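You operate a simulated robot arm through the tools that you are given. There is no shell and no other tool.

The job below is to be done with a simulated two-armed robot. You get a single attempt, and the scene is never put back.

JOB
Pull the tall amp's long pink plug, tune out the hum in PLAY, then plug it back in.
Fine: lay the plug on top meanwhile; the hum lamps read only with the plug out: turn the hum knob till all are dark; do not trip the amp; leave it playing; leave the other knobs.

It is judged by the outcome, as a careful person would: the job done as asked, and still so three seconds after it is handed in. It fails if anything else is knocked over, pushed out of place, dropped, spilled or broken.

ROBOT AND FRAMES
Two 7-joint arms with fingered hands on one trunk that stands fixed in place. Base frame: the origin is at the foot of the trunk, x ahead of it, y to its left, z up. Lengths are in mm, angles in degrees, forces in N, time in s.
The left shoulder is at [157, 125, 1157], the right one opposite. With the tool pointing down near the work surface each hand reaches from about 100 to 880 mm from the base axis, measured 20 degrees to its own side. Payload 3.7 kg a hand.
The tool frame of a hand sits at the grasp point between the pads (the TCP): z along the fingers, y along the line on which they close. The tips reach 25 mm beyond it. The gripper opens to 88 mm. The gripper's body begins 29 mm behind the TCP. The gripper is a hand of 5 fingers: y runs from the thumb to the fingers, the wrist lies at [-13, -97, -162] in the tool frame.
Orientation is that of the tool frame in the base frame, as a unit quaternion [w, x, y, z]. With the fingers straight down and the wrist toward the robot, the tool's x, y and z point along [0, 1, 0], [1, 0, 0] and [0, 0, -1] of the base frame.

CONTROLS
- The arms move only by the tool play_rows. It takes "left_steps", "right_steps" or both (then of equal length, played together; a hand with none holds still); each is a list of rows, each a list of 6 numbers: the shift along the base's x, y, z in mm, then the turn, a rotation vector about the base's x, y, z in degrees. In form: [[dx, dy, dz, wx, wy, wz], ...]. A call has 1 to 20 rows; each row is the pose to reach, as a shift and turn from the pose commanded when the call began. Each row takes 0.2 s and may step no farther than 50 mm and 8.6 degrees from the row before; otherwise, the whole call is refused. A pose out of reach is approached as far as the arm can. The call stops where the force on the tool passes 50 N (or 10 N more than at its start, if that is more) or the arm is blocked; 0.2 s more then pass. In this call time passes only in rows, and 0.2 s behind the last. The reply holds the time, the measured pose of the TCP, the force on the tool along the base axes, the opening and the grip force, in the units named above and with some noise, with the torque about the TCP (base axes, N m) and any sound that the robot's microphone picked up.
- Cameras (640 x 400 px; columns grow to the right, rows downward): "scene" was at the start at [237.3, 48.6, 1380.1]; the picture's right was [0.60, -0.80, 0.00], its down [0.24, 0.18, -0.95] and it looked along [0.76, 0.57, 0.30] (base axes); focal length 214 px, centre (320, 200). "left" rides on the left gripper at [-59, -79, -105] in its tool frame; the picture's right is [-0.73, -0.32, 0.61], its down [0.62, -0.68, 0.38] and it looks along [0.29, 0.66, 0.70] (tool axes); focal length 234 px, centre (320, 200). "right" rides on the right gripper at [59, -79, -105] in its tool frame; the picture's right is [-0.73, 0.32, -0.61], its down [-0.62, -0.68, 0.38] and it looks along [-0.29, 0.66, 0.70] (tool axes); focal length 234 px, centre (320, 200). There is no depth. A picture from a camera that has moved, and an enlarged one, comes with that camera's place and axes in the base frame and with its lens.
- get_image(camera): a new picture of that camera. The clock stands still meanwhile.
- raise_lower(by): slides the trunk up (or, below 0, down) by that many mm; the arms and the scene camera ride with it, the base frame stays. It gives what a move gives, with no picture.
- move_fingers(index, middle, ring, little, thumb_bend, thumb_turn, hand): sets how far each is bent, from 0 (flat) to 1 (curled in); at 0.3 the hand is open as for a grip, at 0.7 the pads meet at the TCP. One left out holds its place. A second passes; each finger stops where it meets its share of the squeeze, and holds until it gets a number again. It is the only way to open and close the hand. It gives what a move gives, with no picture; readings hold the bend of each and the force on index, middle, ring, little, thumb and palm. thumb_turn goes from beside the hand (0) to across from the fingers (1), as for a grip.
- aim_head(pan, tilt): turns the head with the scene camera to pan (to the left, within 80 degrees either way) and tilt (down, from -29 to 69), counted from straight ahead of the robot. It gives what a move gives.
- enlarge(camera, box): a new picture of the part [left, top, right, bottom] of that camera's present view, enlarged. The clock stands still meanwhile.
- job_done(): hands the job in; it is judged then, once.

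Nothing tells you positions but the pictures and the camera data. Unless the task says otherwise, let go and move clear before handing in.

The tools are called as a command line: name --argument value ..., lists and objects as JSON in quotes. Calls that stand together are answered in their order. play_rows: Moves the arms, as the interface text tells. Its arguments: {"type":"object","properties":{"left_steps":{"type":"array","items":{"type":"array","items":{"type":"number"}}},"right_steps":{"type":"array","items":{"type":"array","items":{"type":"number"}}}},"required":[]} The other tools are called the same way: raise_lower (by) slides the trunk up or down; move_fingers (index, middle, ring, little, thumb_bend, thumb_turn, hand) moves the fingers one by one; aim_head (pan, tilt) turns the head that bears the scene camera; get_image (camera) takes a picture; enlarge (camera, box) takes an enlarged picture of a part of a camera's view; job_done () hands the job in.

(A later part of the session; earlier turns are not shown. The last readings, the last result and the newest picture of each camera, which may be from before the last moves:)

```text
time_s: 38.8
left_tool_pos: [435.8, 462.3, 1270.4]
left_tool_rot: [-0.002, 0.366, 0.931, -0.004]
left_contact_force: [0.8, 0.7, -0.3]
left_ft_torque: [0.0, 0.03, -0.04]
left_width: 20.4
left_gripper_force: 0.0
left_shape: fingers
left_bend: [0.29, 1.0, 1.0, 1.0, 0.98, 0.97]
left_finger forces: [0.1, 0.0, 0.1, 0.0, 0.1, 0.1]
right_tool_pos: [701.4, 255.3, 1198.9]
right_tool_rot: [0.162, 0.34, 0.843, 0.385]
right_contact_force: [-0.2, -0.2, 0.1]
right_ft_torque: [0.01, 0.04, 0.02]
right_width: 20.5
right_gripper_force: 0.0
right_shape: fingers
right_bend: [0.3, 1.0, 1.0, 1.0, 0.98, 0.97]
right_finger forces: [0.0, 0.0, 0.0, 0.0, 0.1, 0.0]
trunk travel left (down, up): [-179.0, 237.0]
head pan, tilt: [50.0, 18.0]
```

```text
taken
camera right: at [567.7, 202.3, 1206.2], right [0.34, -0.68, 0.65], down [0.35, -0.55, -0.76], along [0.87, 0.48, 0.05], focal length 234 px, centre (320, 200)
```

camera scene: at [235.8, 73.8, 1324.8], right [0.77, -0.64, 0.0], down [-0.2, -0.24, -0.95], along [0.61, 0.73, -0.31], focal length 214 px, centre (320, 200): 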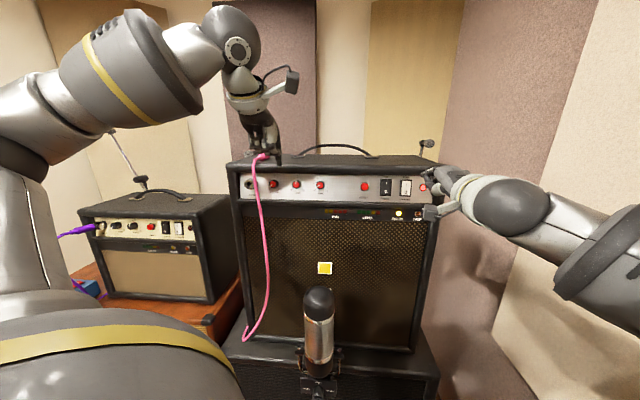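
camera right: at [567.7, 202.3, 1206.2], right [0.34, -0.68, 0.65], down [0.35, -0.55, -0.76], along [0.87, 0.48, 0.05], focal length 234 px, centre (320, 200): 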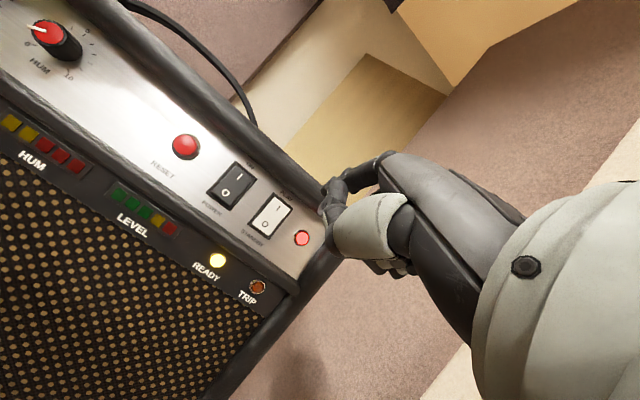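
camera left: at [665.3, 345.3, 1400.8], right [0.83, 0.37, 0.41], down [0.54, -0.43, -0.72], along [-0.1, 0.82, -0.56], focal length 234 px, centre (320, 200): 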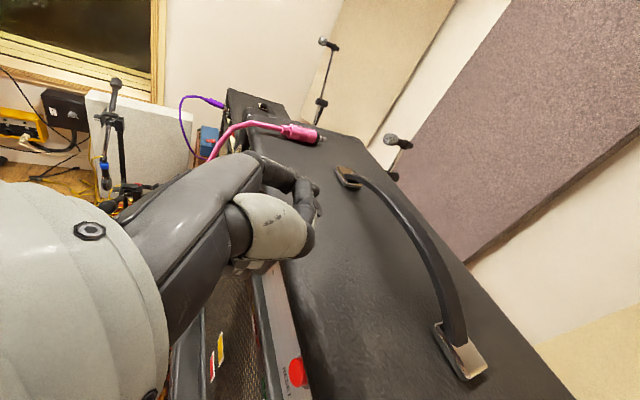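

The right camera now shows the panel, switches and lamps clearly. I'll zoom on the rocker and fingertip.

enlarge --camera "right" --box '[200, 130, 440, 280]'

enlarge --camera "scene" --box '[350, 150, 510, 250]'

```text
2.67 times, centred on (320, 205) of right
camera zoom: at [567.7, 202.3, 1206.2], right [0.34, -0.68, 0.65], down [0.35, -0.55, -0.76], along [0.87, 0.48, 0.05], focal length 624 px, centre (320, 187)
```

zoom: 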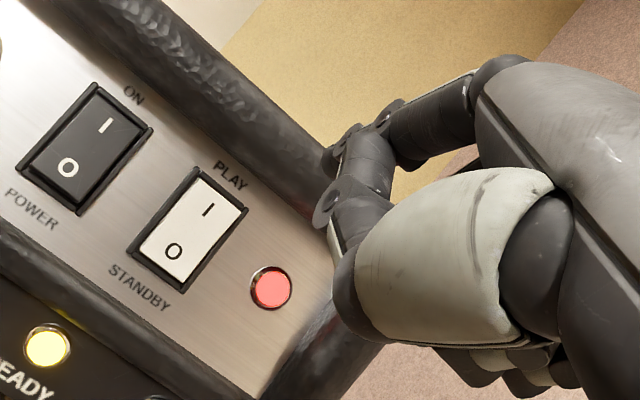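

```text
4.00 times, centred on (430, 200) of scene
camera zoom: at [235.8, 73.8, 1324.8], right [0.77, -0.64, 0.0], down [-0.2, -0.24, -0.95], along [0.61, 0.73, -0.31], focal length 858 px, centre (-120, 200)
```

zoom: 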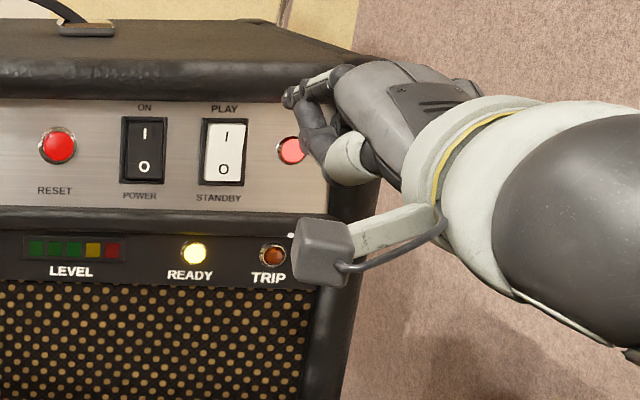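

Index tip is at about [741, 302, 1225] and the PLAY ("I") end of the rocker at about [797.5, 366, 1182]. I'll open the thumb out of the way and line the fingertip up 25 mm in front of it.

move_fingers --hand "right" --thumb_bend 0.3

play_rows --right_steps '[[5, 5, -20, 0, 0, 0], [15, 17, -36, 0, 0, 0], [28, 32, -41, 0, 0, 0], [39, 45, -41, 0, 0, 0]]'

enlarge --camera "right" --box '[200, 130, 440, 280]'

enlarge --camera "scene" --box '[350, 150, 510, 250]'

```text
time_s: 39.8
left_tool_pos: [434.3, 463.0, 1272.1]
left_tool_rot: [0.0, 0.366, 0.931, -0.004]
left_contact_force: [0.4, 1.0, 0.0]
left_ft_torque: [-0.01, 0.04, -0.01]
left_width: 20.5
left_gripper_force: 0.1
left_shape: fingers
left_bend: [0.29, 1.0, 1.0, 1.0, 0.98, 0.97]
left_finger forces: [0.0, 0.0, 0.0, 0.1, 0.1, 0.0]
right_tool_pos: [700.0, 255.0, 1199.7]
right_tool_rot: [0.164, 0.341, 0.842, 0.386]
right_contact_force: [0.0, -0.8, 0.8]
right_ft_torque: [0.02, 0.01, 0.05]
right_width: 84.7
right_gripper_force: 0.1
right_shape: fingers
right_bend: [0.3, 1.0, 1.0, 1.0, 0.3, 0.98]
right_finger forces: [0.0, 0.0, 0.1, 0.1, 0.1, 0.0]
trunk travel left (down, up): [-179.0, 237.0]
head pan, tilt: [50.0, 18.0]
```

```text
time_s: 40.8
left_tool_pos: [433.3, 462.7, 1270.5]
left_tool_rot: [-0.001, 0.365, 0.931, -0.004]
left_contact_force: [0.4, -0.5, 0.4]
left_ft_torque: [0.01, 0.01, 0.03]
left_width: 20.5
left_gripper_force: 0.0
left_shape: fingers
left_bend: [0.29, 1.0, 1.0, 1.0, 0.98, 0.97]
left_finger forces: [0.1, 0.1, 0.0, 0.0, 0.0, 0.0]
right_tool_pos: [739.6, 298.9, 1159.1]
right_tool_rot: [0.163, 0.34, 0.842, 0.386]
right_contact_force: [-0.2, -0.1, 0.2]
right_ft_torque: [-0.02, 0.0, -0.03]
right_width: 84.5
right_gripper_force: 0.1
right_shape: fingers
right_bend: [0.3, 1.0, 1.0, 1.0, 0.3, 0.98]
right_finger forces: [0.0, 0.1, 0.1, 0.0, 0.0, 0.0]
trunk travel left (down, up): [-179.0, 237.0]
head pan, tilt: [50.0, 18.0]
```

```text
2.67 times, centred on (320, 205) of right
camera zoom: at [605.3, 245.8, 1166.3], right [0.34, -0.68, 0.65], down [0.35, -0.55, -0.76], along [0.87, 0.48, 0.05], focal length 624 px, centre (320, 187)
```

zoom: 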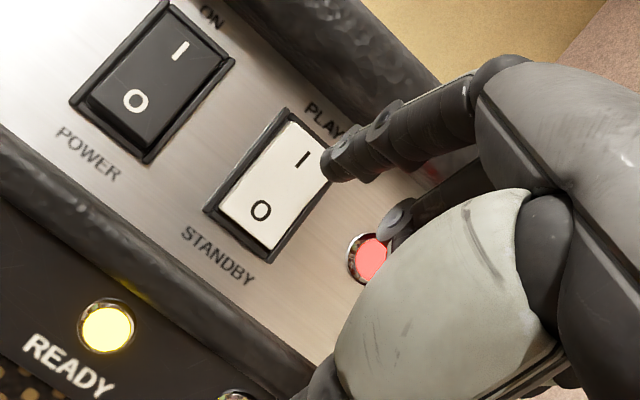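

```text
4.00 times, centred on (430, 200) of scene
camera zoom: at [234.3, 73.5, 1325.3], right [0.77, -0.64, 0.0], down [-0.2, -0.24, -0.95], along [0.61, 0.73, -0.31], focal length 858 px, centre (-120, 200)
```

zoom: 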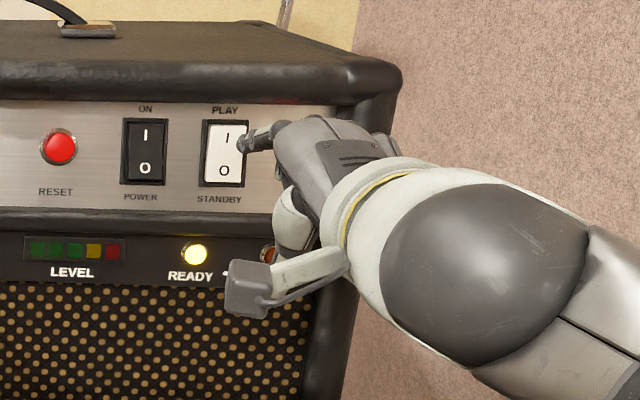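

The fingertip lines up on the "I". I'll press in slowly.

play_rows --right_steps '[[4, 4, 0, 0, 0, 0], [8, 8.5, 0, 0, 0, 0], [12, 12.5, 0, 0, 0, 0], [14.5, 15, 0, 0, 0, 0], [16.5, 17, 0, 0, 0, 0]]'

enlarge --camera "right" --box '[200, 130, 440, 280]'

enlarge --camera "scene" --box '[350, 150, 510, 250]'

```text
time_s: 42.0
left_tool_pos: [433.1, 463.5, 1271.7]
left_tool_rot: [0.0, 0.365, 0.931, -0.004]
left_contact_force: [-0.1, 0.3, -0.3]
left_ft_torque: [0.01, 0.01, 0.0]
left_width: 20.4
left_gripper_force: 0.1
left_shape: fingers
left_bend: [0.29, 1.0, 1.0, 1.0, 0.98, 0.97]
left_finger forces: [0.1, 0.0, 0.1, 0.0, 0.0, 0.0]
right_tool_pos: [755.9, 316.8, 1159.8]
right_tool_rot: [0.164, 0.341, 0.842, 0.385]
right_contact_force: [-0.6, -0.2, 0.5]
right_ft_torque: [-0.02, -0.01, -0.01]
right_width: 84.4
right_gripper_force: 0.1
right_shape: fingers
right_bend: [0.3, 1.0, 1.0, 1.0, 0.3, 0.98]
right_finger forces: [0.1, 0.1, 0.1, 0.0, 0.0, 0.0]
trunk travel left (down, up): [-179.0, 237.0]
head pan, tilt: [50.0, 18.0]
```

```text
2.67 times, centred on (320, 205) of right
camera zoom: at [621.5, 264.2, 1167.4], right [0.34, -0.68, 0.65], down [0.35, -0.55, -0.76], along [0.87, 0.48, 0.05], focal length 624 px, centre (320, 187)
```

zoom: 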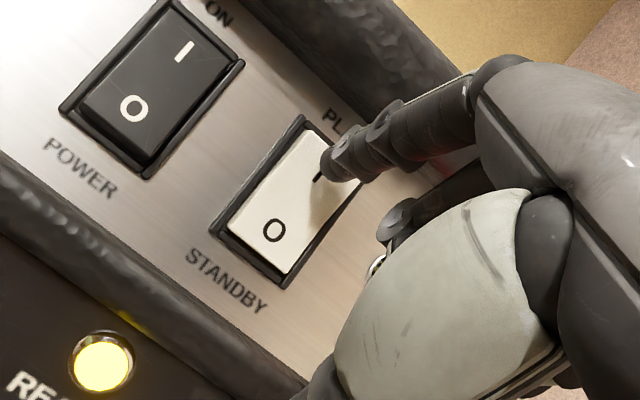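

```text
4.00 times, centred on (430, 200) of scene
camera zoom: at [234.5, 73.2, 1325.3], right [0.77, -0.64, 0.0], down [-0.2, -0.24, -0.95], along [0.61, 0.73, -0.31], focal length 858 px, centre (-120, 200)
```

zoom: 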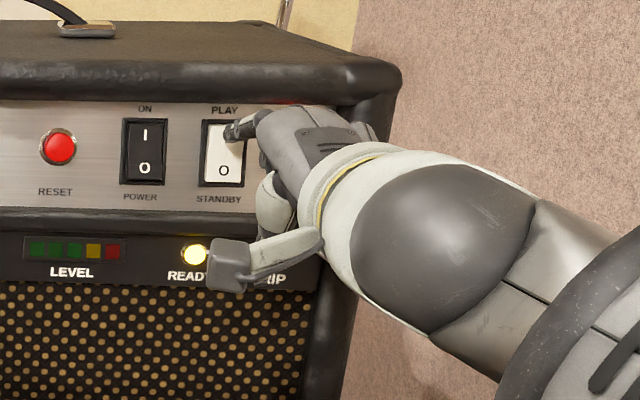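

play_rows --right_steps '[[1.5, 1.5, 0, 0, 0, 0], [3, 3, 0, 0, 0, 0], [4.5, 4.5, 0, 0, 0, 0], [6, 6, 0, 0, 0, 0]]'

enlarge --camera "right" --box '[200, 130, 440, 280]'

```text
time_s: 43.0
left_tool_pos: [433.8, 462.8, 1270.9]
left_tool_rot: [-0.001, 0.366, 0.931, -0.003]
left_contact_force: [0.5, 0.0, 0.1]
left_ft_torque: [0.03, -0.02, 0.0]
left_width: 20.5
left_gripper_force: 0.0
left_shape: fingers
left_bend: [0.29, 1.0, 1.0, 1.0, 0.98, 0.97]
left_finger forces: [0.0, 0.0, 0.0, 0.1, 0.1, 0.0]
right_tool_pos: [762.9, 322.8, 1160.1]
right_tool_rot: [0.164, 0.341, 0.842, 0.385]
right_contact_force: [-0.6, 0.7, -0.3]
right_ft_torque: [0.02, -0.02, 0.03]
right_width: 84.6
right_gripper_force: 0.3
right_shape: fingers
right_bend: [0.3, 1.0, 1.0, 1.0, 0.3, 0.98]
right_finger forces: [0.0, 0.0, 0.0, 0.1, 0.0, 0.0]
trunk travel left (down, up): [-179.0, 237.0]
head pan, tilt: [50.0, 18.0]
```

```text
2.67 times, centred on (320, 205) of right
camera zoom: at [627.9, 269.6, 1167.7], right [0.34, -0.68, 0.65], down [0.35, -0.55, -0.76], along [0.87, 0.48, 0.05], focal length 624 px, centre (320, 187)
```

zoom: 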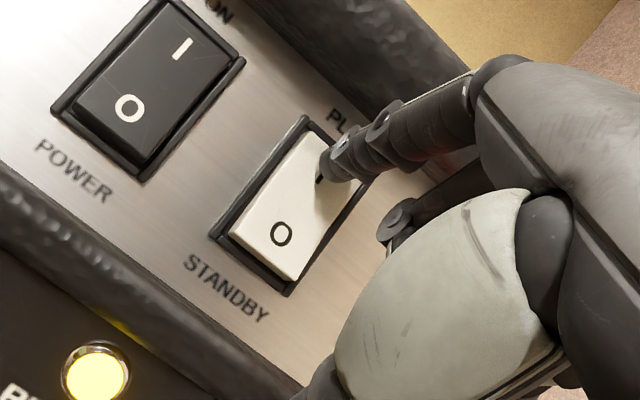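

play_rows --right_steps '[[1.5, 1.5, 0, 0, 0, 0], [3, 3, 0, 0, 0, 0], [4, 4, 0, 0, 0, 0]]'

enlarge --camera "right" --box '[200, 130, 440, 280]'

```text
time_s: 43.8
left_tool_pos: [431.1, 460.4, 1273.4]
left_tool_rot: [0.0, 0.366, 0.931, -0.001]
left_contact_force: [-0.4, -0.4, 0.4]
left_ft_torque: [0.01, 0.0, -0.01]
left_width: 20.5
left_gripper_force: 0.1
left_shape: fingers
left_bend: [0.29, 1.0, 1.0, 1.0, 0.98, 0.97]
left_finger forces: [0.0, 0.0, 0.0, 0.0, 0.0, 0.0]
right_tool_pos: [765.0, 324.1, 1163.4]
right_tool_rot: [0.164, 0.34, 0.842, 0.387]
right_contact_force: [-11.8, -12.1, 3.3]
right_ft_torque: [0.4, -0.4, 0.15]
right_width: 81.2
right_gripper_force: 8.8
right_shape: fingers
right_bend: [0.33, 1.0, 1.0, 1.0, 0.3, 0.98]
right_finger forces: [17.0, 0.1, 0.0, 0.0, 0.0, 0.0]
trunk travel left (down, up): [-179.0, 237.0]
head pan, tilt: [50.0, 18.0]
```

```text
2.67 times, centred on (320, 205) of right
camera zoom: at [629.8, 271.7, 1170.1], right [0.34, -0.68, 0.65], down [0.35, -0.55, -0.76], along [0.87, 0.48, 0.06], focal length 624 px, centre (320, 187)
```

zoom: 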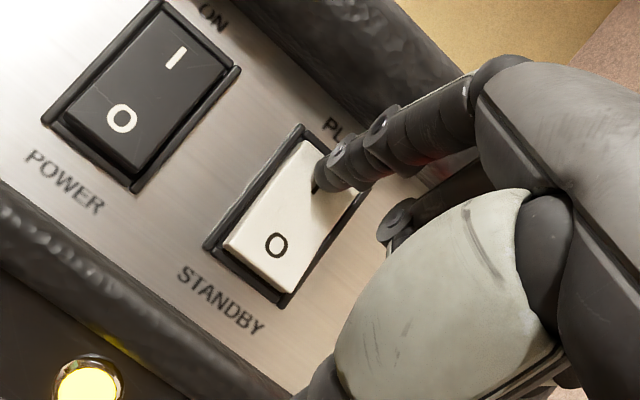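

The finger is pressing firmly at 17 N. I'll back off and look at the rocker and lamps.

play_rows --right_steps '[[-5, -5, 0, 0, 0, 0], [-15, -15, 0, 0, 0, 0], [-30, -32, 0, 0, 0, 0], [-50, -55, 5, 0, 0, 0]]'

get_image --camera "right"

enlarge --camera "right" --box '[120, 60, 340, 260]'

enlarge --camera "scene" --box '[310, 160, 470, 260]'

```text
time_s: 44.8
left_tool_pos: [433.0, 461.6, 1271.9]
left_tool_rot: [0.0, 0.366, 0.931, -0.003]
left_contact_force: [-0.7, -0.5, 0.3]
left_ft_torque: [-0.01, 0.02, -0.01]
left_width: 20.5
left_gripper_force: 0.1
left_shape: fingers
left_bend: [0.29, 1.0, 1.0, 1.0, 0.98, 0.97]
left_finger forces: [0.1, 0.0, 0.1, 0.0, 0.1, 0.1]
right_tool_pos: [716.2, 270.7, 1165.0]
right_tool_rot: [0.163, 0.34, 0.842, 0.386]
right_contact_force: [0.2, 0.3, 0.2]
right_ft_torque: [-0.02, -0.04, -0.01]
right_width: 84.6
right_gripper_force: 0.0
right_shape: fingers
right_bend: [0.3, 1.0, 1.0, 1.0, 0.3, 0.98]
right_finger forces: [0.0, 0.0, 0.1, 0.0, 0.0, 0.0]
trunk travel left (down, up): [-179.0, 237.0]
head pan, tilt: [50.0, 18.0]
```

```text
taken
camera right: at [581.1, 217.6, 1172.0], right [0.34, -0.68, 0.65], down [0.35, -0.55, -0.76], along [0.87, 0.48, 0.05], focal length 234 px, centre (320, 200)
```

right: 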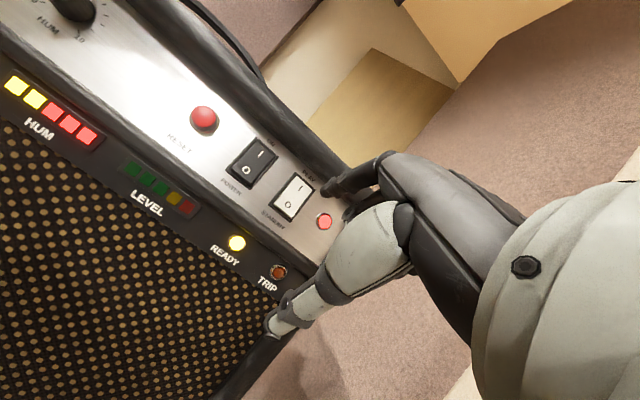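

```text
2.00 times, centred on (230, 160) of right
camera zoom: at [581.1, 217.6, 1172.0], right [0.34, -0.68, 0.65], down [0.35, -0.55, -0.76], along [0.87, 0.48, 0.05], focal length 468 px, centre (500, 280)
```

zoom: 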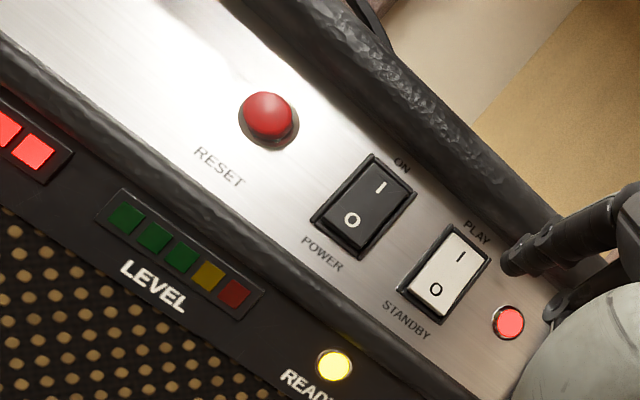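

```text
4.00 times, centred on (390, 210) of scene
camera zoom: at [234.0, 72.6, 1325.5], right [0.77, -0.64, 0.0], down [-0.2, -0.24, -0.95], along [0.61, 0.73, -0.31], focal length 858 px, centre (40, 160)
```

zoom: 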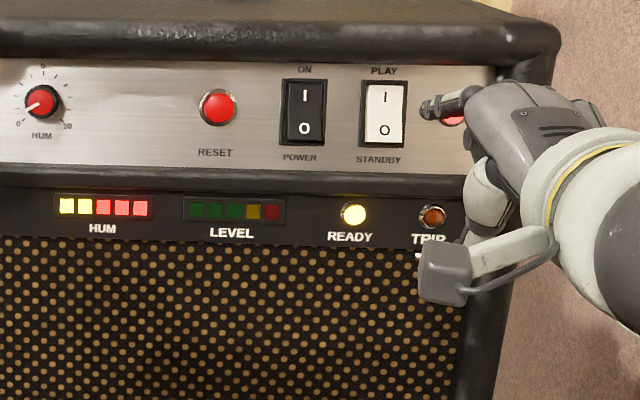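

PLAY is on, all five hum lamps are lit and TRIP is dark. The right hand can stay there as a lamp watcher. Now I'll bring the left hand, palm down, to the HUM knob, whose face is near [610, 520, 1178].

move_fingers --hand "left" --index 0.48 --middle 0.48 --thumb_bend 0.48

play_rows --left_steps '[[15, 0, 0, 5.4, -5.2, 0], [35, 2, 0, 10.8, -10.4, 0], [55, 4, -5, 16.2, -15.6, 0], [75, 8, -15, 21.6, -20.8, 0], [95, 12, -25, 27, -26, 0], [115, 16, -40, 32.4, -31.2, 0], [130, 18, -50, 37.8, -36.4, 0], [140, 20, -60, 43.4, -41.4, 0]]'

get_image --camera "left"

get_image --camera "scene"

get_image --camera "right"

```text
time_s: 45.8
left_tool_pos: [434.3, 462.3, 1271.4]
left_tool_rot: [-0.001, 0.366, 0.931, -0.004]
left_contact_force: [-0.2, -0.1, -0.1]
left_ft_torque: [0.02, -0.03, 0.0]
left_width: 46.1
left_gripper_force: 0.0
left_shape: fingers
left_bend: [0.48, 0.48, 1.0, 1.0, 0.48, 0.97]
left_finger forces: [0.1, 0.0, 0.1, 0.1, 0.1, 0.1]
right_tool_pos: [715.8, 271.1, 1164.5]
right_tool_rot: [0.163, 0.34, 0.842, 0.385]
right_contact_force: [0.5, -0.5, 0.2]
right_ft_torque: [0.01, 0.0, 0.0]
right_width: 84.6
right_gripper_force: 0.0
right_shape: fingers
right_bend: [0.3, 1.0, 1.0, 1.0, 0.3, 0.98]
right_finger forces: [0.1, 0.1, 0.0, 0.0, 0.0, 0.1]
trunk travel left (down, up): [-179.0, 237.0]
head pan, tilt: [50.0, 18.0]
```

```text
time_s: 47.6
left_tool_pos: [574.6, 481.7, 1210.1]
left_tool_rot: [0.188, 0.318, 0.807, 0.46]
left_contact_force: [0.3, 0.5, 0.4]
left_ft_torque: [0.01, -0.03, 0.02]
left_width: 46.1
left_gripper_force: 0.1
left_shape: fingers
left_bend: [0.48, 0.48, 1.0, 1.0, 0.48, 0.97]
left_finger forces: [0.0, 0.0, 0.0, 0.1, 0.1, 0.1]
right_tool_pos: [715.9, 271.9, 1163.6]
right_tool_rot: [0.164, 0.341, 0.842, 0.385]
right_contact_force: [-0.7, 0.2, 0.5]
right_ft_torque: [0.05, 0.01, 0.0]
right_width: 84.7
right_gripper_force: 0.0
right_shape: fingers
right_bend: [0.3, 1.0, 1.0, 1.0, 0.3, 0.98]
right_finger forces: [0.0, 0.0, 0.0, 0.1, 0.0, 0.0]
trunk travel left (down, up): [-179.0, 237.0]
head pan, tilt: [50.0, 18.0]
```

```text
taken
camera left: at [528.3, 346.1, 1196.8], right [0.78, -0.24, -0.58], down [-0.46, 0.41, -0.79], along [0.43, 0.88, 0.21], focal length 234 px, centre (320, 200)
```

left: 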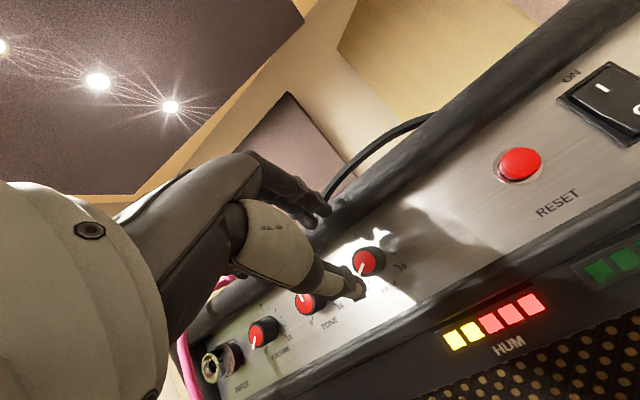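

```text
taken
camera scene: at [235.0, 73.5, 1325.1], right [0.77, -0.64, 0.0], down [-0.2, -0.24, -0.95], along [0.61, 0.73, -0.31], focal length 214 px, centre (320, 200)
```

scene: 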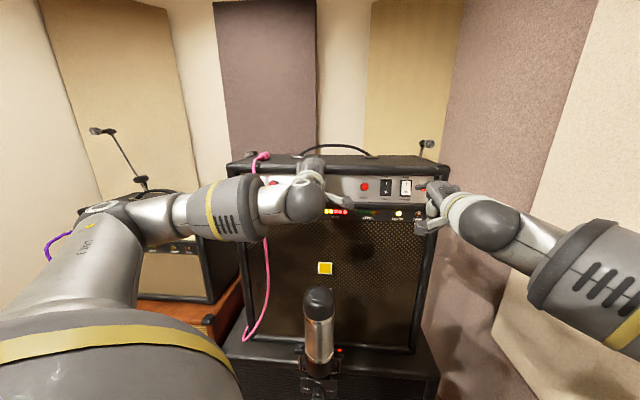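

```text
taken
camera right: at [582.4, 218.5, 1171.0], right [0.34, -0.68, 0.65], down [0.35, -0.55, -0.76], along [0.87, 0.48, 0.05], focal length 234 px, centre (320, 200)
```

right: 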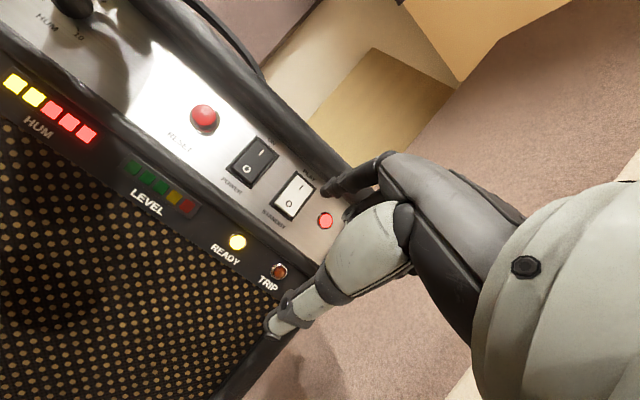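

enlarge --camera "left" --box '[240, 160, 440, 340]'

enlarge --camera "scene" --box '[240, 140, 400, 240]'

```text
2.22 times, centred on (340, 250) of left
camera zoom: at [528.3, 346.1, 1196.8], right [0.78, -0.24, -0.58], down [-0.46, 0.41, -0.79], along [0.43, 0.88, 0.21], focal length 520 px, centre (276, 89)
```

zoom: 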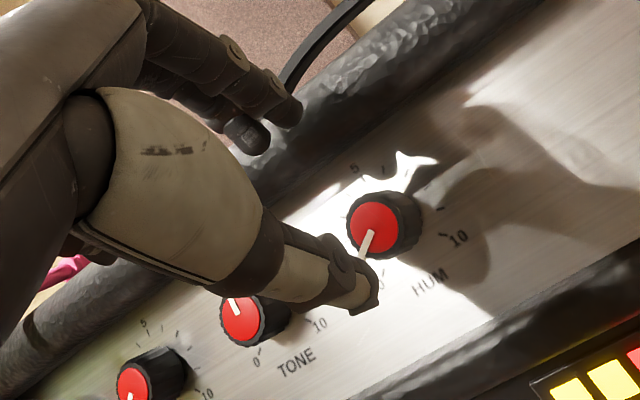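

```text
4.00 times, centred on (320, 190) of scene
camera zoom: at [235.0, 73.5, 1325.1], right [0.77, -0.64, 0.0], down [-0.2, -0.24, -0.95], along [0.61, 0.73, -0.31], focal length 858 px, centre (320, 240)
```

zoom: 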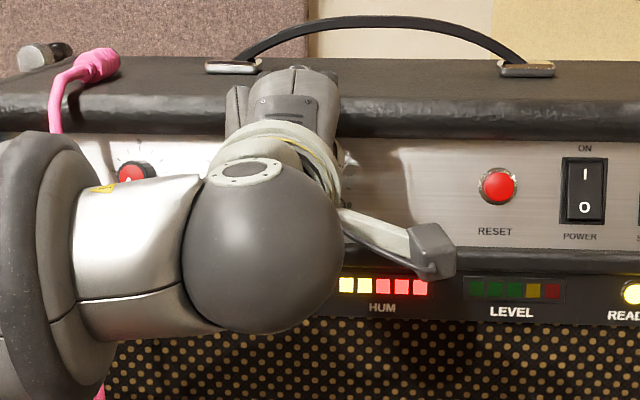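

The knob face triangulates to about [614, 524, 1177] and sits almost centred between my fingers. I'll tilt the hand closer to the knob's axis while still standing off, and test how far it can roll before touching anything.

play_rows --left_steps '[[-2, -0.5, -6, 4.4, -4.2, 0], [-5, -0.6, -12.4, 8.7, -8.3, 0]]'

play_rows --left_steps '[[0, 0, 0, 5.4, 5.7, -1.4], [0, 0, 0, 10.9, 11.4, -2.8], [0, 0, 0, 16.3, 17.1, -4.2], [0, 0, 0, 21.8, 22.8, -5.6], [0, 0, 0, 27.2, 28.5, -7], [0, 0, 0, 32.6, 34.2, -8.4], [0, 0, 0, 38.1, 40, -9.7], [0, 0, 0, 43.5, 45.6, -11.1]]'

get_image --camera "left"

get_image --camera "scene"

```text
time_s: 48.2
left_tool_pos: [567.5, 481.4, 1197.6]
left_tool_rot: [0.222, 0.297, 0.754, 0.542]
left_contact_force: [0.2, 0.0, -0.2]
left_ft_torque: [-0.01, 0.01, 0.0]
left_width: 45.9
left_gripper_force: 0.0
left_shape: fingers
left_bend: [0.48, 0.48, 1.0, 1.0, 0.48, 0.97]
left_finger forces: [0.0, 0.0, 0.0, 0.1, 0.0, 0.0]
right_tool_pos: [716.4, 270.4, 1164.6]
right_tool_rot: [0.164, 0.341, 0.842, 0.386]
right_contact_force: [-1.3, 0.8, 0.5]
right_ft_torque: [0.0, -0.04, -0.01]
right_width: 85.0
right_gripper_force: 0.0
right_shape: fingers
right_bend: [0.3, 1.0, 1.0, 1.0, 0.3, 0.98]
right_finger forces: [0.0, 0.0, 0.0, 0.0, 0.0, 0.1]
trunk travel left (down, up): [-179.0, 237.0]
head pan, tilt: [50.0, 18.0]
```

```text
time_s: 50.0
left_tool_pos: [568.7, 481.2, 1199.2]
left_tool_rot: [-0.154, 0.606, 0.5, 0.599]
left_contact_force: [-0.4, 0.4, 0.7]
left_ft_torque: [-0.02, -0.01, 0.0]
left_width: 46.0
left_gripper_force: 0.2
left_shape: fingers
left_bend: [0.48, 0.48, 1.0, 1.0, 0.48, 0.97]
left_finger forces: [0.0, 0.1, 0.0, 0.0, 0.0, 0.0]
right_tool_pos: [715.9, 270.8, 1163.6]
right_tool_rot: [0.163, 0.34, 0.842, 0.385]
right_contact_force: [-0.4, -0.1, -0.5]
right_ft_torque: [-0.03, 0.0, 0.02]
right_width: 84.9
right_gripper_force: 0.2
right_shape: fingers
right_bend: [0.3, 1.0, 1.0, 1.0, 0.3, 0.98]
right_finger forces: [0.1, 0.0, 0.0, 0.0, 0.0, 0.0]
trunk travel left (down, up): [-179.0, 237.0]
head pan, tilt: [50.0, 18.0]
```

```text
taken
camera left: at [459.1, 409.9, 1140.7], right [0.25, 0.32, -0.91], down [-0.46, 0.87, 0.18], along [0.85, 0.37, 0.36], focal length 234 px, centre (320, 200)
```

left: 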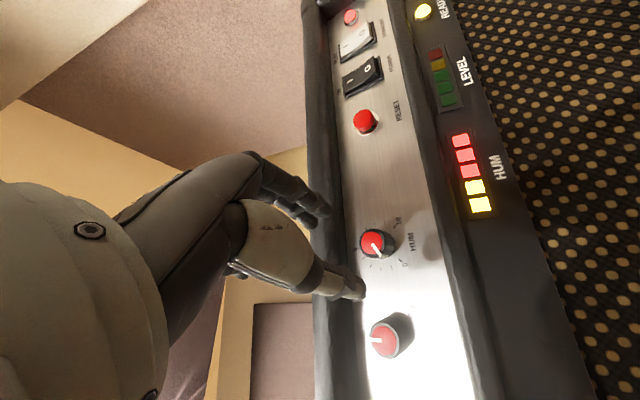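

```text
taken
camera scene: at [234.3, 73.0, 1325.3], right [0.77, -0.64, 0.0], down [-0.2, -0.24, -0.95], along [0.61, 0.73, -0.31], focal length 214 px, centre (320, 200)
```

scene: 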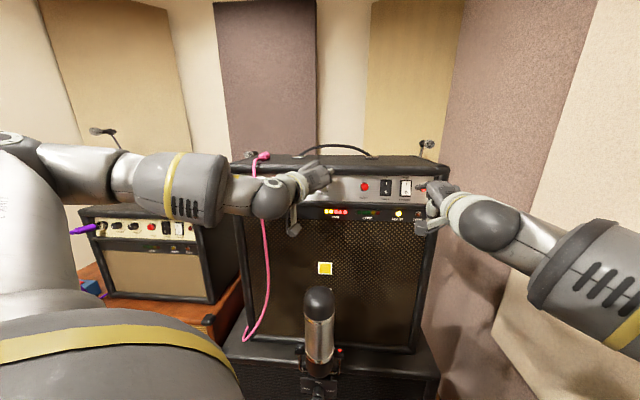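

Roll +64° is reachable. I'll test the other way too, about −40° from the start.

play_rows --left_steps '[[0, 0, 0, -5.44, -5.7, 1.39], [0, 0, 0, -10.9, -11.4, 2.8], [0, 0, 0, -16.3, -17.1, 4.2], [0, 0, 0, -21.8, -22.8, 5.6], [0, 0, 0, -27.2, -28.5, 7], [0, 0, 0, -32.6, -34.2, 8.4], [0, 0, 0, -38.1, -40, 9.7], [0, 0, 0, -43.5, -45.6, 11.1], [0, 0, 0, -49, -51.3, 12.5], [0, 0, 0, -54.4, -57, 13.9], [0, 0, 0, -59.8, -62.7, 15.3], [0, 0, 0, -65.3, -68.4, 16.7], [0, 0, 0, -70.7, -74.2, 18.1]]'

get_image --camera "left"

get_image --camera "scene"

```text
time_s: 52.8
left_tool_pos: [569.5, 481.7, 1199.4]
left_tool_rot: [0.429, 0.049, 0.799, 0.419]
left_contact_force: [-0.2, 0.4, 0.5]
left_ft_torque: [0.01, -0.03, 0.0]
left_width: 46.1
left_gripper_force: 0.0
left_shape: fingers
left_bend: [0.48, 0.48, 1.0, 1.0, 0.48, 0.97]
left_finger forces: [0.0, 0.0, 0.1, 0.0, 0.0, 0.0]
right_tool_pos: [716.6, 270.7, 1163.6]
right_tool_rot: [0.162, 0.34, 0.842, 0.385]
right_contact_force: [-0.5, 0.6, 0.3]
right_ft_torque: [0.0, -0.02, 0.03]
right_width: 85.1
right_gripper_force: 0.0
right_shape: fingers
right_bend: [0.3, 1.0, 1.0, 1.0, 0.3, 0.98]
right_finger forces: [0.0, 0.0, 0.0, 0.0, 0.1, 0.1]
trunk travel left (down, up): [-179.0, 237.0]
head pan, tilt: [50.0, 18.0]
```

```text
taken
camera left: at [552.0, 339.3, 1211.1], right [0.99, -0.14, 0.07], down [0.08, 0.07, -0.99], along [0.14, 0.99, 0.08], focal length 234 px, centre (320, 200)
```

left: 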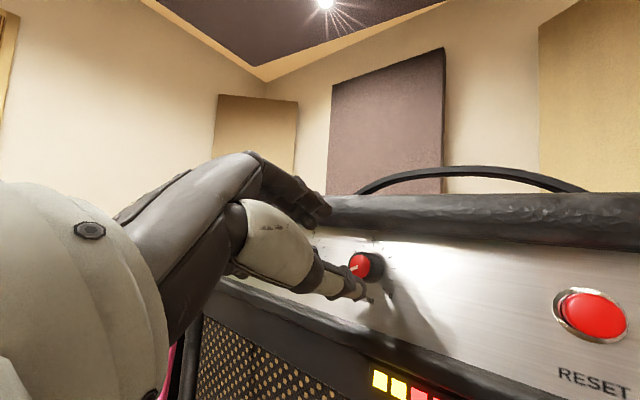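

```text
taken
camera scene: at [235.2, 73.3, 1325.0], right [0.77, -0.64, 0.0], down [-0.2, -0.24, -0.95], along [0.61, 0.73, -0.31], focal length 214 px, centre (320, 200)
```

scene: 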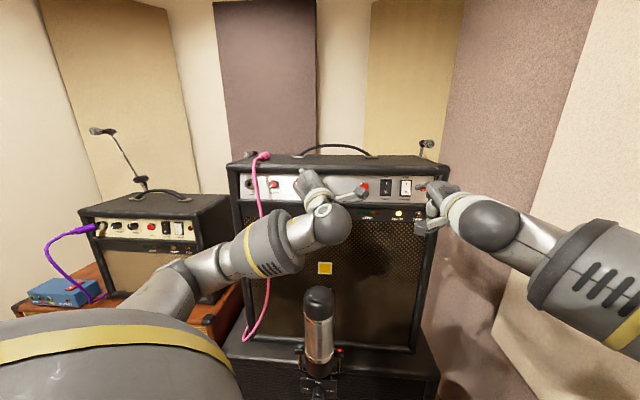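

Roll −40° is reachable as well, and the knob face is confirmed at [614, 524, 1177]. I'll advance toward the knob in this rolled pose.

play_rows --left_steps '[[-3.8, 2.6, -3.9, 0, 0, 0], [3.5, 8.9, -6.7, 0, 0, 0], [10.7, 15.2, -9.5, 0, 0, 0], [18, 21.4, -12.3, 0, 0, 0], [24.5, 27.1, -14.9, 0, 0, 0]]'

enlarge --camera "left" --box '[260, 160, 460, 340]'

enlarge --camera "scene" --box '[260, 150, 388, 230]'

```text
time_s: 54.0
left_tool_pos: [583.3, 500.7, 1196.3]
left_tool_rot: [0.438, 0.047, 0.791, 0.424]
left_contact_force: [-30.3, -23.8, 2.1]
left_ft_torque: [0.4, -0.47, 0.68]
left_width: 39.7
left_gripper_force: 19.0
left_shape: fingers
left_bend: [0.53, 0.49, 1.0, 1.0, 0.48, 0.97]
left_finger forces: [36.1, 1.9, 0.1, 0.0, 0.0, 0.0]
right_tool_pos: [710.7, 267.5, 1168.4]
right_tool_rot: [0.164, 0.339, 0.841, 0.388]
right_contact_force: [0.5, 0.8, -0.1]
right_ft_torque: [-0.01, -0.01, 0.04]
right_width: 84.6
right_gripper_force: 0.0
right_shape: fingers
right_bend: [0.3, 1.0, 1.0, 1.0, 0.3, 0.98]
right_finger forces: [0.0, 0.0, 0.0, 0.1, 0.0, 0.0]
trunk travel left (down, up): [-179.0, 237.0]
head pan, tilt: [50.0, 18.0]
stopped in row 5 (left hand): the force on the tool passed its limit at 51 N (the readings are from after the stop); the commanded pose is now the measured one
```

```text
2.22 times, centred on (360, 250) of left
camera zoom: at [565.8, 357.9, 1205.8], right [0.99, -0.15, 0.09], down [0.1, 0.09, -0.99], along [0.14, 0.99, 0.1], focal length 520 px, centre (231, 89)
```

zoom: 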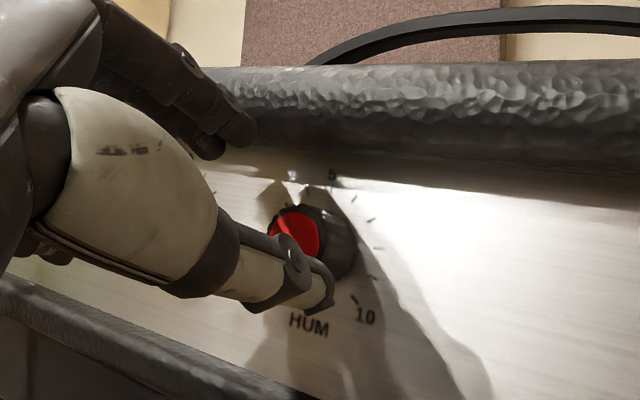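

```text
5.00 times, centred on (324, 190) of scene
camera zoom: at [228.8, 69.1, 1326.7], right [0.77, -0.64, 0.0], down [-0.19, -0.23, -0.95], along [0.61, 0.73, -0.3], focal length 1072 px, centre (300, 250)
```

zoom: 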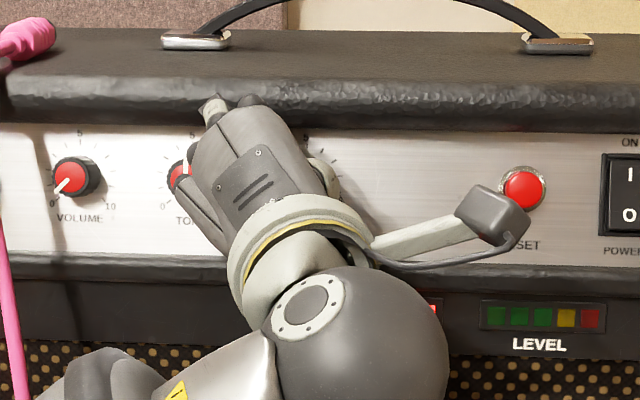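

The index finger touched the overhanging top bezel, so I must keep the fingers lower. I'll back off right away and check that nothing moved.

play_rows --left_steps '[[-7, -6, 0, 0, 0, 0], [-15, -13, 0, 0, 0, 0], [-25, -22, 0, 0, 0, 0], [-32, -28, 0, 0, 0, 0]]'

get_image --camera "scene"

get_image --camera "right"

get_image --camera "left"

```text
time_s: 55.0
left_tool_pos: [557.3, 476.7, 1188.2]
left_tool_rot: [0.432, 0.049, 0.796, 0.422]
left_contact_force: [-0.5, 0.4, -0.1]
left_ft_torque: [0.01, -0.02, 0.0]
left_width: 45.8
left_gripper_force: 0.0
left_shape: fingers
left_bend: [0.48, 0.48, 1.0, 1.0, 0.48, 0.97]
left_finger forces: [0.0, 0.0, 0.0, 0.1, 0.0, 0.1]
right_tool_pos: [715.7, 270.2, 1165.5]
right_tool_rot: [0.163, 0.34, 0.842, 0.386]
right_contact_force: [-0.1, -0.3, 0.9]
right_ft_torque: [0.0, 0.02, 0.0]
right_width: 84.5
right_gripper_force: 0.1
right_shape: fingers
right_bend: [0.3, 1.0, 1.0, 1.0, 0.3, 0.98]
right_finger forces: [0.0, 0.1, 0.1, 0.0, 0.0, 0.0]
trunk travel left (down, up): [-179.0, 237.0]
head pan, tilt: [50.0, 18.0]
```

```text
taken
camera scene: at [234.3, 72.9, 1325.3], right [0.77, -0.64, 0.0], down [-0.2, -0.24, -0.95], along [0.61, 0.73, -0.31], focal length 214 px, centre (320, 200)
```

scene: 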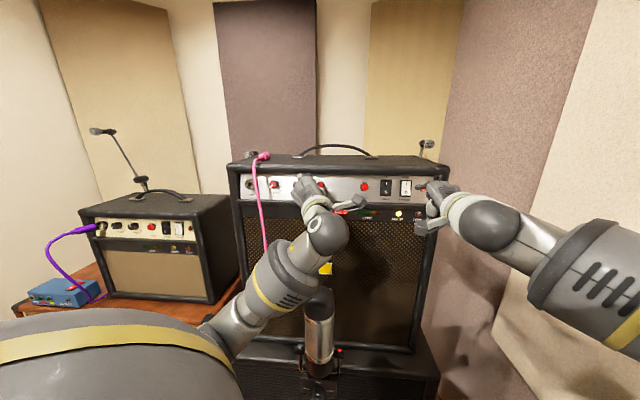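

```text
taken
camera right: at [581.8, 218.0, 1171.6], right [0.34, -0.68, 0.65], down [0.35, -0.55, -0.76], along [0.87, 0.48, 0.05], focal length 234 px, centre (320, 200)
```

right: 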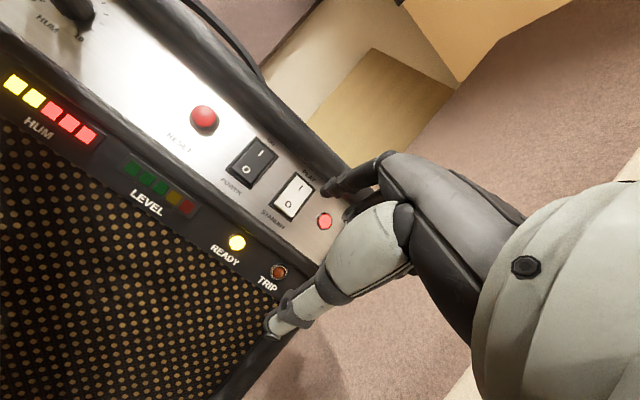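

```text
taken
camera left: at [540.8, 334.5, 1199.1], right [0.99, -0.15, 0.08], down [0.09, 0.08, -0.99], along [0.14, 0.99, 0.09], focal length 234 px, centre (320, 200)
```

left: 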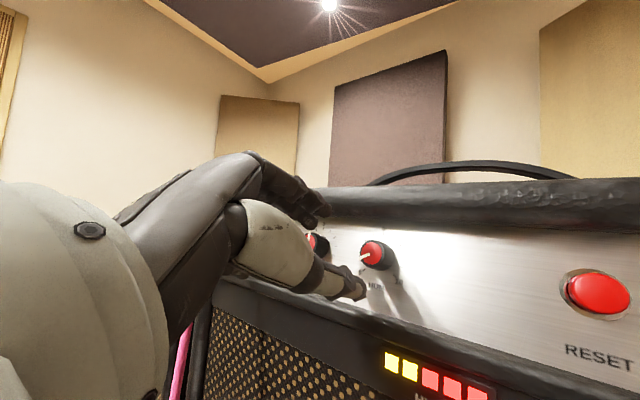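

Nothing has moved: same lamp and knob positions, TRIP dark. The roll −40 pose brings the forearm low near the mic, so I'll roll back to 0, align with the knob axis, and use a narrower opening.

play_rows --left_steps '[[0, 0, 2, 5.4, 5.7, -1.4], [0, 0, 4, 10.9, 11.4, -2.8], [0, 0, 4, 16.3, 17.1, -4.2], [0, 0, 4, 21.8, 22.8, -5.6], [0, 0, 4, 27.2, 28.5, -7]]'

play_rows --left_steps '[[0, 0, 0, 5.8, -5.5, 0]]'

move_fingers --hand "left" --index 0.54 --middle 0.54 --thumb_bend 0.5

enlarge --camera "left" --box '[220, 140, 480, 360]'

get_image --camera "scene"

```text
time_s: 56.2
left_tool_pos: [557.8, 477.2, 1192.2]
left_tool_rot: [0.226, 0.297, 0.751, 0.544]
left_contact_force: [0.3, -0.4, 0.1]
left_ft_torque: [-0.02, 0.01, 0.01]
left_width: 46.1
left_gripper_force: 0.1
left_shape: fingers
left_bend: [0.48, 0.48, 1.0, 1.0, 0.48, 0.97]
left_finger forces: [0.0, 0.1, 0.0, 0.1, 0.0, 0.0]
right_tool_pos: [716.5, 272.1, 1164.8]
right_tool_rot: [0.163, 0.341, 0.842, 0.385]
right_contact_force: [0.2, 0.0, -0.3]
right_ft_torque: [0.01, 0.01, 0.03]
right_width: 84.7
right_gripper_force: 0.2
right_shape: fingers
right_bend: [0.3, 1.0, 1.0, 1.0, 0.3, 0.98]
right_finger forces: [0.0, 0.0, 0.1, 0.0, 0.1, 0.1]
trunk travel left (down, up): [-179.0, 237.0]
head pan, tilt: [50.0, 18.0]
```

```text
time_s: 56.6
left_tool_pos: [559.5, 476.4, 1192.3]
left_tool_rot: [0.247, 0.282, 0.711, 0.595]
left_contact_force: [-0.4, -0.2, 0.7]
left_ft_torque: [0.0, 0.0, -0.02]
left_width: 46.3
left_gripper_force: 0.0
left_shape: fingers
left_bend: [0.48, 0.48, 1.0, 1.0, 0.48, 0.97]
left_finger forces: [0.1, 0.0, 0.0, 0.0, 0.1, 0.0]
right_tool_pos: [715.3, 271.0, 1163.4]
right_tool_rot: [0.163, 0.341, 0.842, 0.385]
right_contact_force: [-0.1, -0.7, -0.2]
right_ft_torque: [-0.03, -0.01, 0.03]
right_width: 84.8
right_gripper_force: 0.0
right_shape: fingers
right_bend: [0.3, 1.0, 1.0, 1.0, 0.3, 0.98]
right_finger forces: [0.1, 0.1, 0.1, 0.1, 0.1, 0.0]
trunk travel left (down, up): [-179.0, 237.0]
head pan, tilt: [50.0, 18.0]
```

```text
time_s: 57.6
left_tool_pos: [557.9, 477.7, 1192.0]
left_tool_rot: [0.247, 0.282, 0.712, 0.594]
left_contact_force: [-0.2, 0.2, 0.0]
left_ft_torque: [0.0, 0.0, 0.01]
left_width: 37.5
left_gripper_force: 0.1
left_shape: fingers
left_bend: [0.54, 0.54, 1.0, 1.0, 0.5, 0.97]
left_finger forces: [0.1, 0.1, 0.1, 0.1, 0.0, 0.1]
right_tool_pos: [715.6, 272.2, 1164.4]
right_tool_rot: [0.163, 0.34, 0.842, 0.386]
right_contact_force: [-0.3, -0.3, 0.6]
right_ft_torque: [-0.01, 0.02, 0.0]
right_width: 84.9
right_gripper_force: 0.1
right_shape: fingers
right_bend: [0.3, 1.0, 1.0, 1.0, 0.3, 0.98]
right_finger forces: [0.0, 0.1, 0.0, 0.0, 0.1, 0.0]
trunk travel left (down, up): [-179.0, 237.0]
head pan, tilt: [50.0, 18.0]
```

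```text
1.82 times, centred on (350, 250) of left
camera zoom: at [520.2, 351.3, 1133.5], right [0.9, -0.12, -0.41], down [-0.26, 0.61, -0.75], along [0.34, 0.78, 0.52], focal length 426 px, centre (266, 109)
```

zoom: 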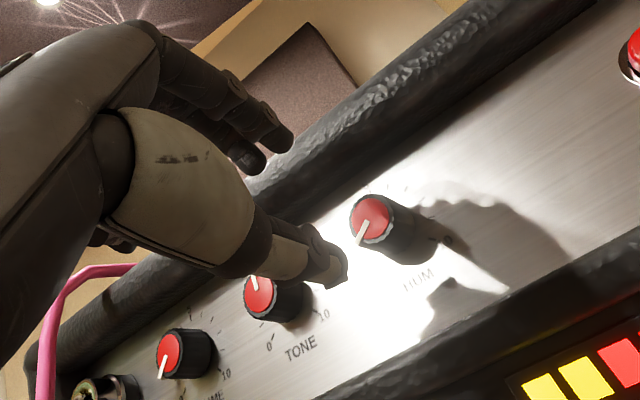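

```text
taken
camera scene: at [234.4, 73.2, 1325.3], right [0.77, -0.64, 0.0], down [-0.2, -0.24, -0.95], along [0.61, 0.73, -0.31], focal length 214 px, centre (320, 200)
```

scene: 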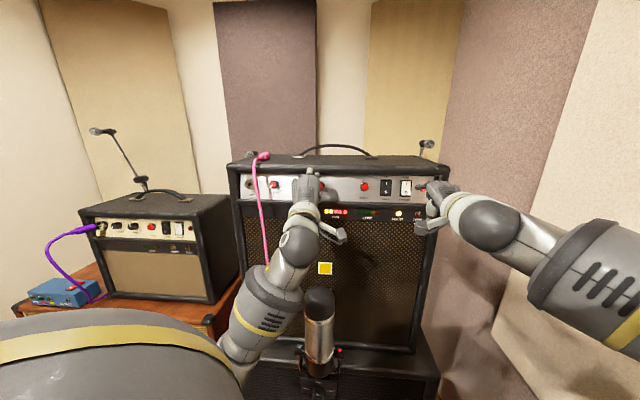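

The forearm now hangs too near the mic for an approach here. I'll roll the hand clockwise, with the forearm swinging left and away, and test how far it reaches.

play_rows --left_steps '[[-5, -5, 2, 5.5, 5.65, -1.4], [-10, -10, 4, 11, 11.3, -2.8], [-10, -10, 4, 16.5, 17, -4.1], [-10, -10, 4, 22, 22.6, -5.5], [-10, -10, 4, 27.5, 28.3, -6.9], [-10, -10, 4, 33, 33.9, -8.3], [-10, -10, 4, 38.5, 39.6, -9.7], [-10, -10, 4, 44, 45.2, -11.1]]'

get_image --camera "scene"

play_rows --left_steps '[[0, 0, 0, 5.5, 5.65, -1.4], [0, 0, 0, 11, 11.3, -2.8], [0, 0, 0, 16.5, 17, -4.1], [0, 0, 0, 22, 22.6, -5.5], [0, 0, 0, 27.5, 28.3, -6.9], [0, 0, 0, 33, 33.9, -8.3]]'

get_image --camera "scene"

get_image --camera "left"

```text
time_s: 59.4
left_tool_pos: [546.9, 466.0, 1196.5]
left_tool_rot: [-0.106, 0.617, 0.453, 0.636]
left_contact_force: [-0.3, -0.4, 0.3]
left_ft_torque: [0.01, -0.02, 0.02]
left_width: 37.6
left_gripper_force: 0.0
left_shape: fingers
left_bend: [0.54, 0.54, 1.0, 1.0, 0.5, 0.97]
left_finger forces: [0.0, 0.0, 0.0, 0.1, 0.0, 0.0]
right_tool_pos: [715.4, 271.9, 1164.8]
right_tool_rot: [0.163, 0.34, 0.842, 0.386]
right_contact_force: [0.6, 0.8, 0.3]
right_ft_torque: [-0.04, 0.02, -0.03]
right_width: 84.8
right_gripper_force: 0.0
right_shape: fingers
right_bend: [0.3, 1.0, 1.0, 1.0, 0.3, 0.98]
right_finger forces: [0.0, 0.1, 0.0, 0.0, 0.1, 0.1]
trunk travel left (down, up): [-179.0, 237.0]
head pan, tilt: [50.0, 18.0]
```

```text
taken
camera scene: at [234.2, 73.1, 1325.4], right [0.77, -0.64, 0.0], down [-0.2, -0.24, -0.95], along [0.61, 0.73, -0.31], focal length 214 px, centre (320, 200)
```

scene: 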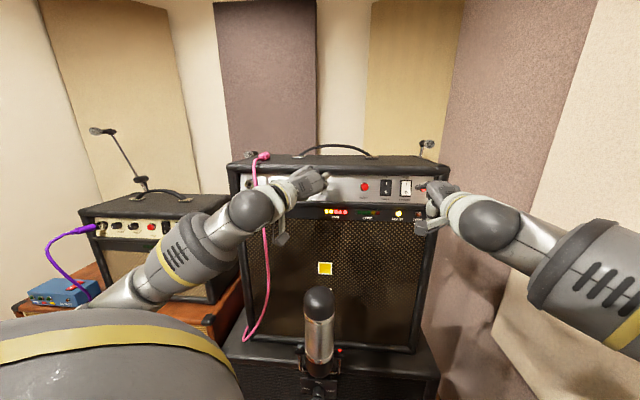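

```text
time_s: 60.8
left_tool_pos: [547.0, 466.7, 1197.5]
left_tool_rot: [-0.354, 0.749, 0.162, 0.537]
left_contact_force: [-0.7, -0.3, -0.3]
left_ft_torque: [-0.02, 0.0, -0.01]
left_width: 37.9
left_gripper_force: 0.1
left_shape: fingers
left_bend: [0.54, 0.54, 1.0, 1.0, 0.5, 0.97]
left_finger forces: [0.0, 0.0, 0.1, 0.1, 0.1, 0.0]
right_tool_pos: [715.5, 271.1, 1164.7]
right_tool_rot: [0.163, 0.34, 0.842, 0.386]
right_contact_force: [0.6, -0.4, -0.4]
right_ft_torque: [0.0, -0.05, 0.01]
right_width: 84.8
right_gripper_force: 0.1
right_shape: fingers
right_bend: [0.3, 1.0, 1.0, 1.0, 0.3, 0.98]
right_finger forces: [0.1, 0.0, 0.1, 0.1, 0.0, 0.0]
trunk travel left (down, up): [-179.0, 237.0]
head pan, tilt: [50.0, 18.0]
```

```text
taken
camera scene: at [234.5, 73.1, 1325.3], right [0.77, -0.64, 0.0], down [-0.2, -0.24, -0.95], along [0.61, 0.73, -0.31], focal length 214 px, centre (320, 200)
```

scene: 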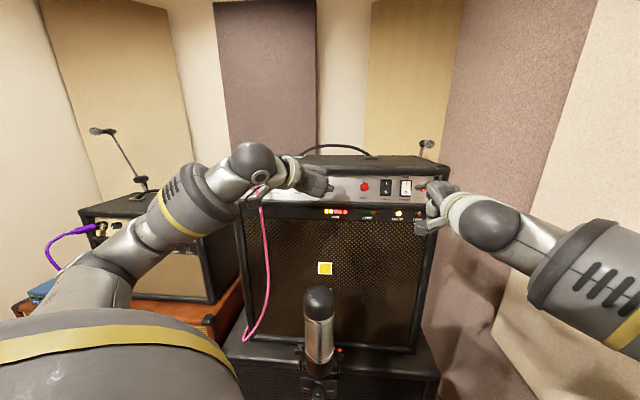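

```text
taken
camera left: at [404.7, 456.0, 1189.5], right [-0.05, 0.75, -0.66], down [0.07, 0.66, 0.75], along [1.0, -0.01, -0.09], focal length 234 px, centre (320, 200)
```

left: 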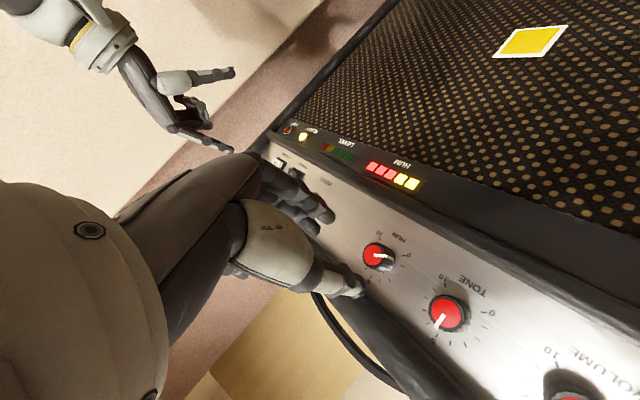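

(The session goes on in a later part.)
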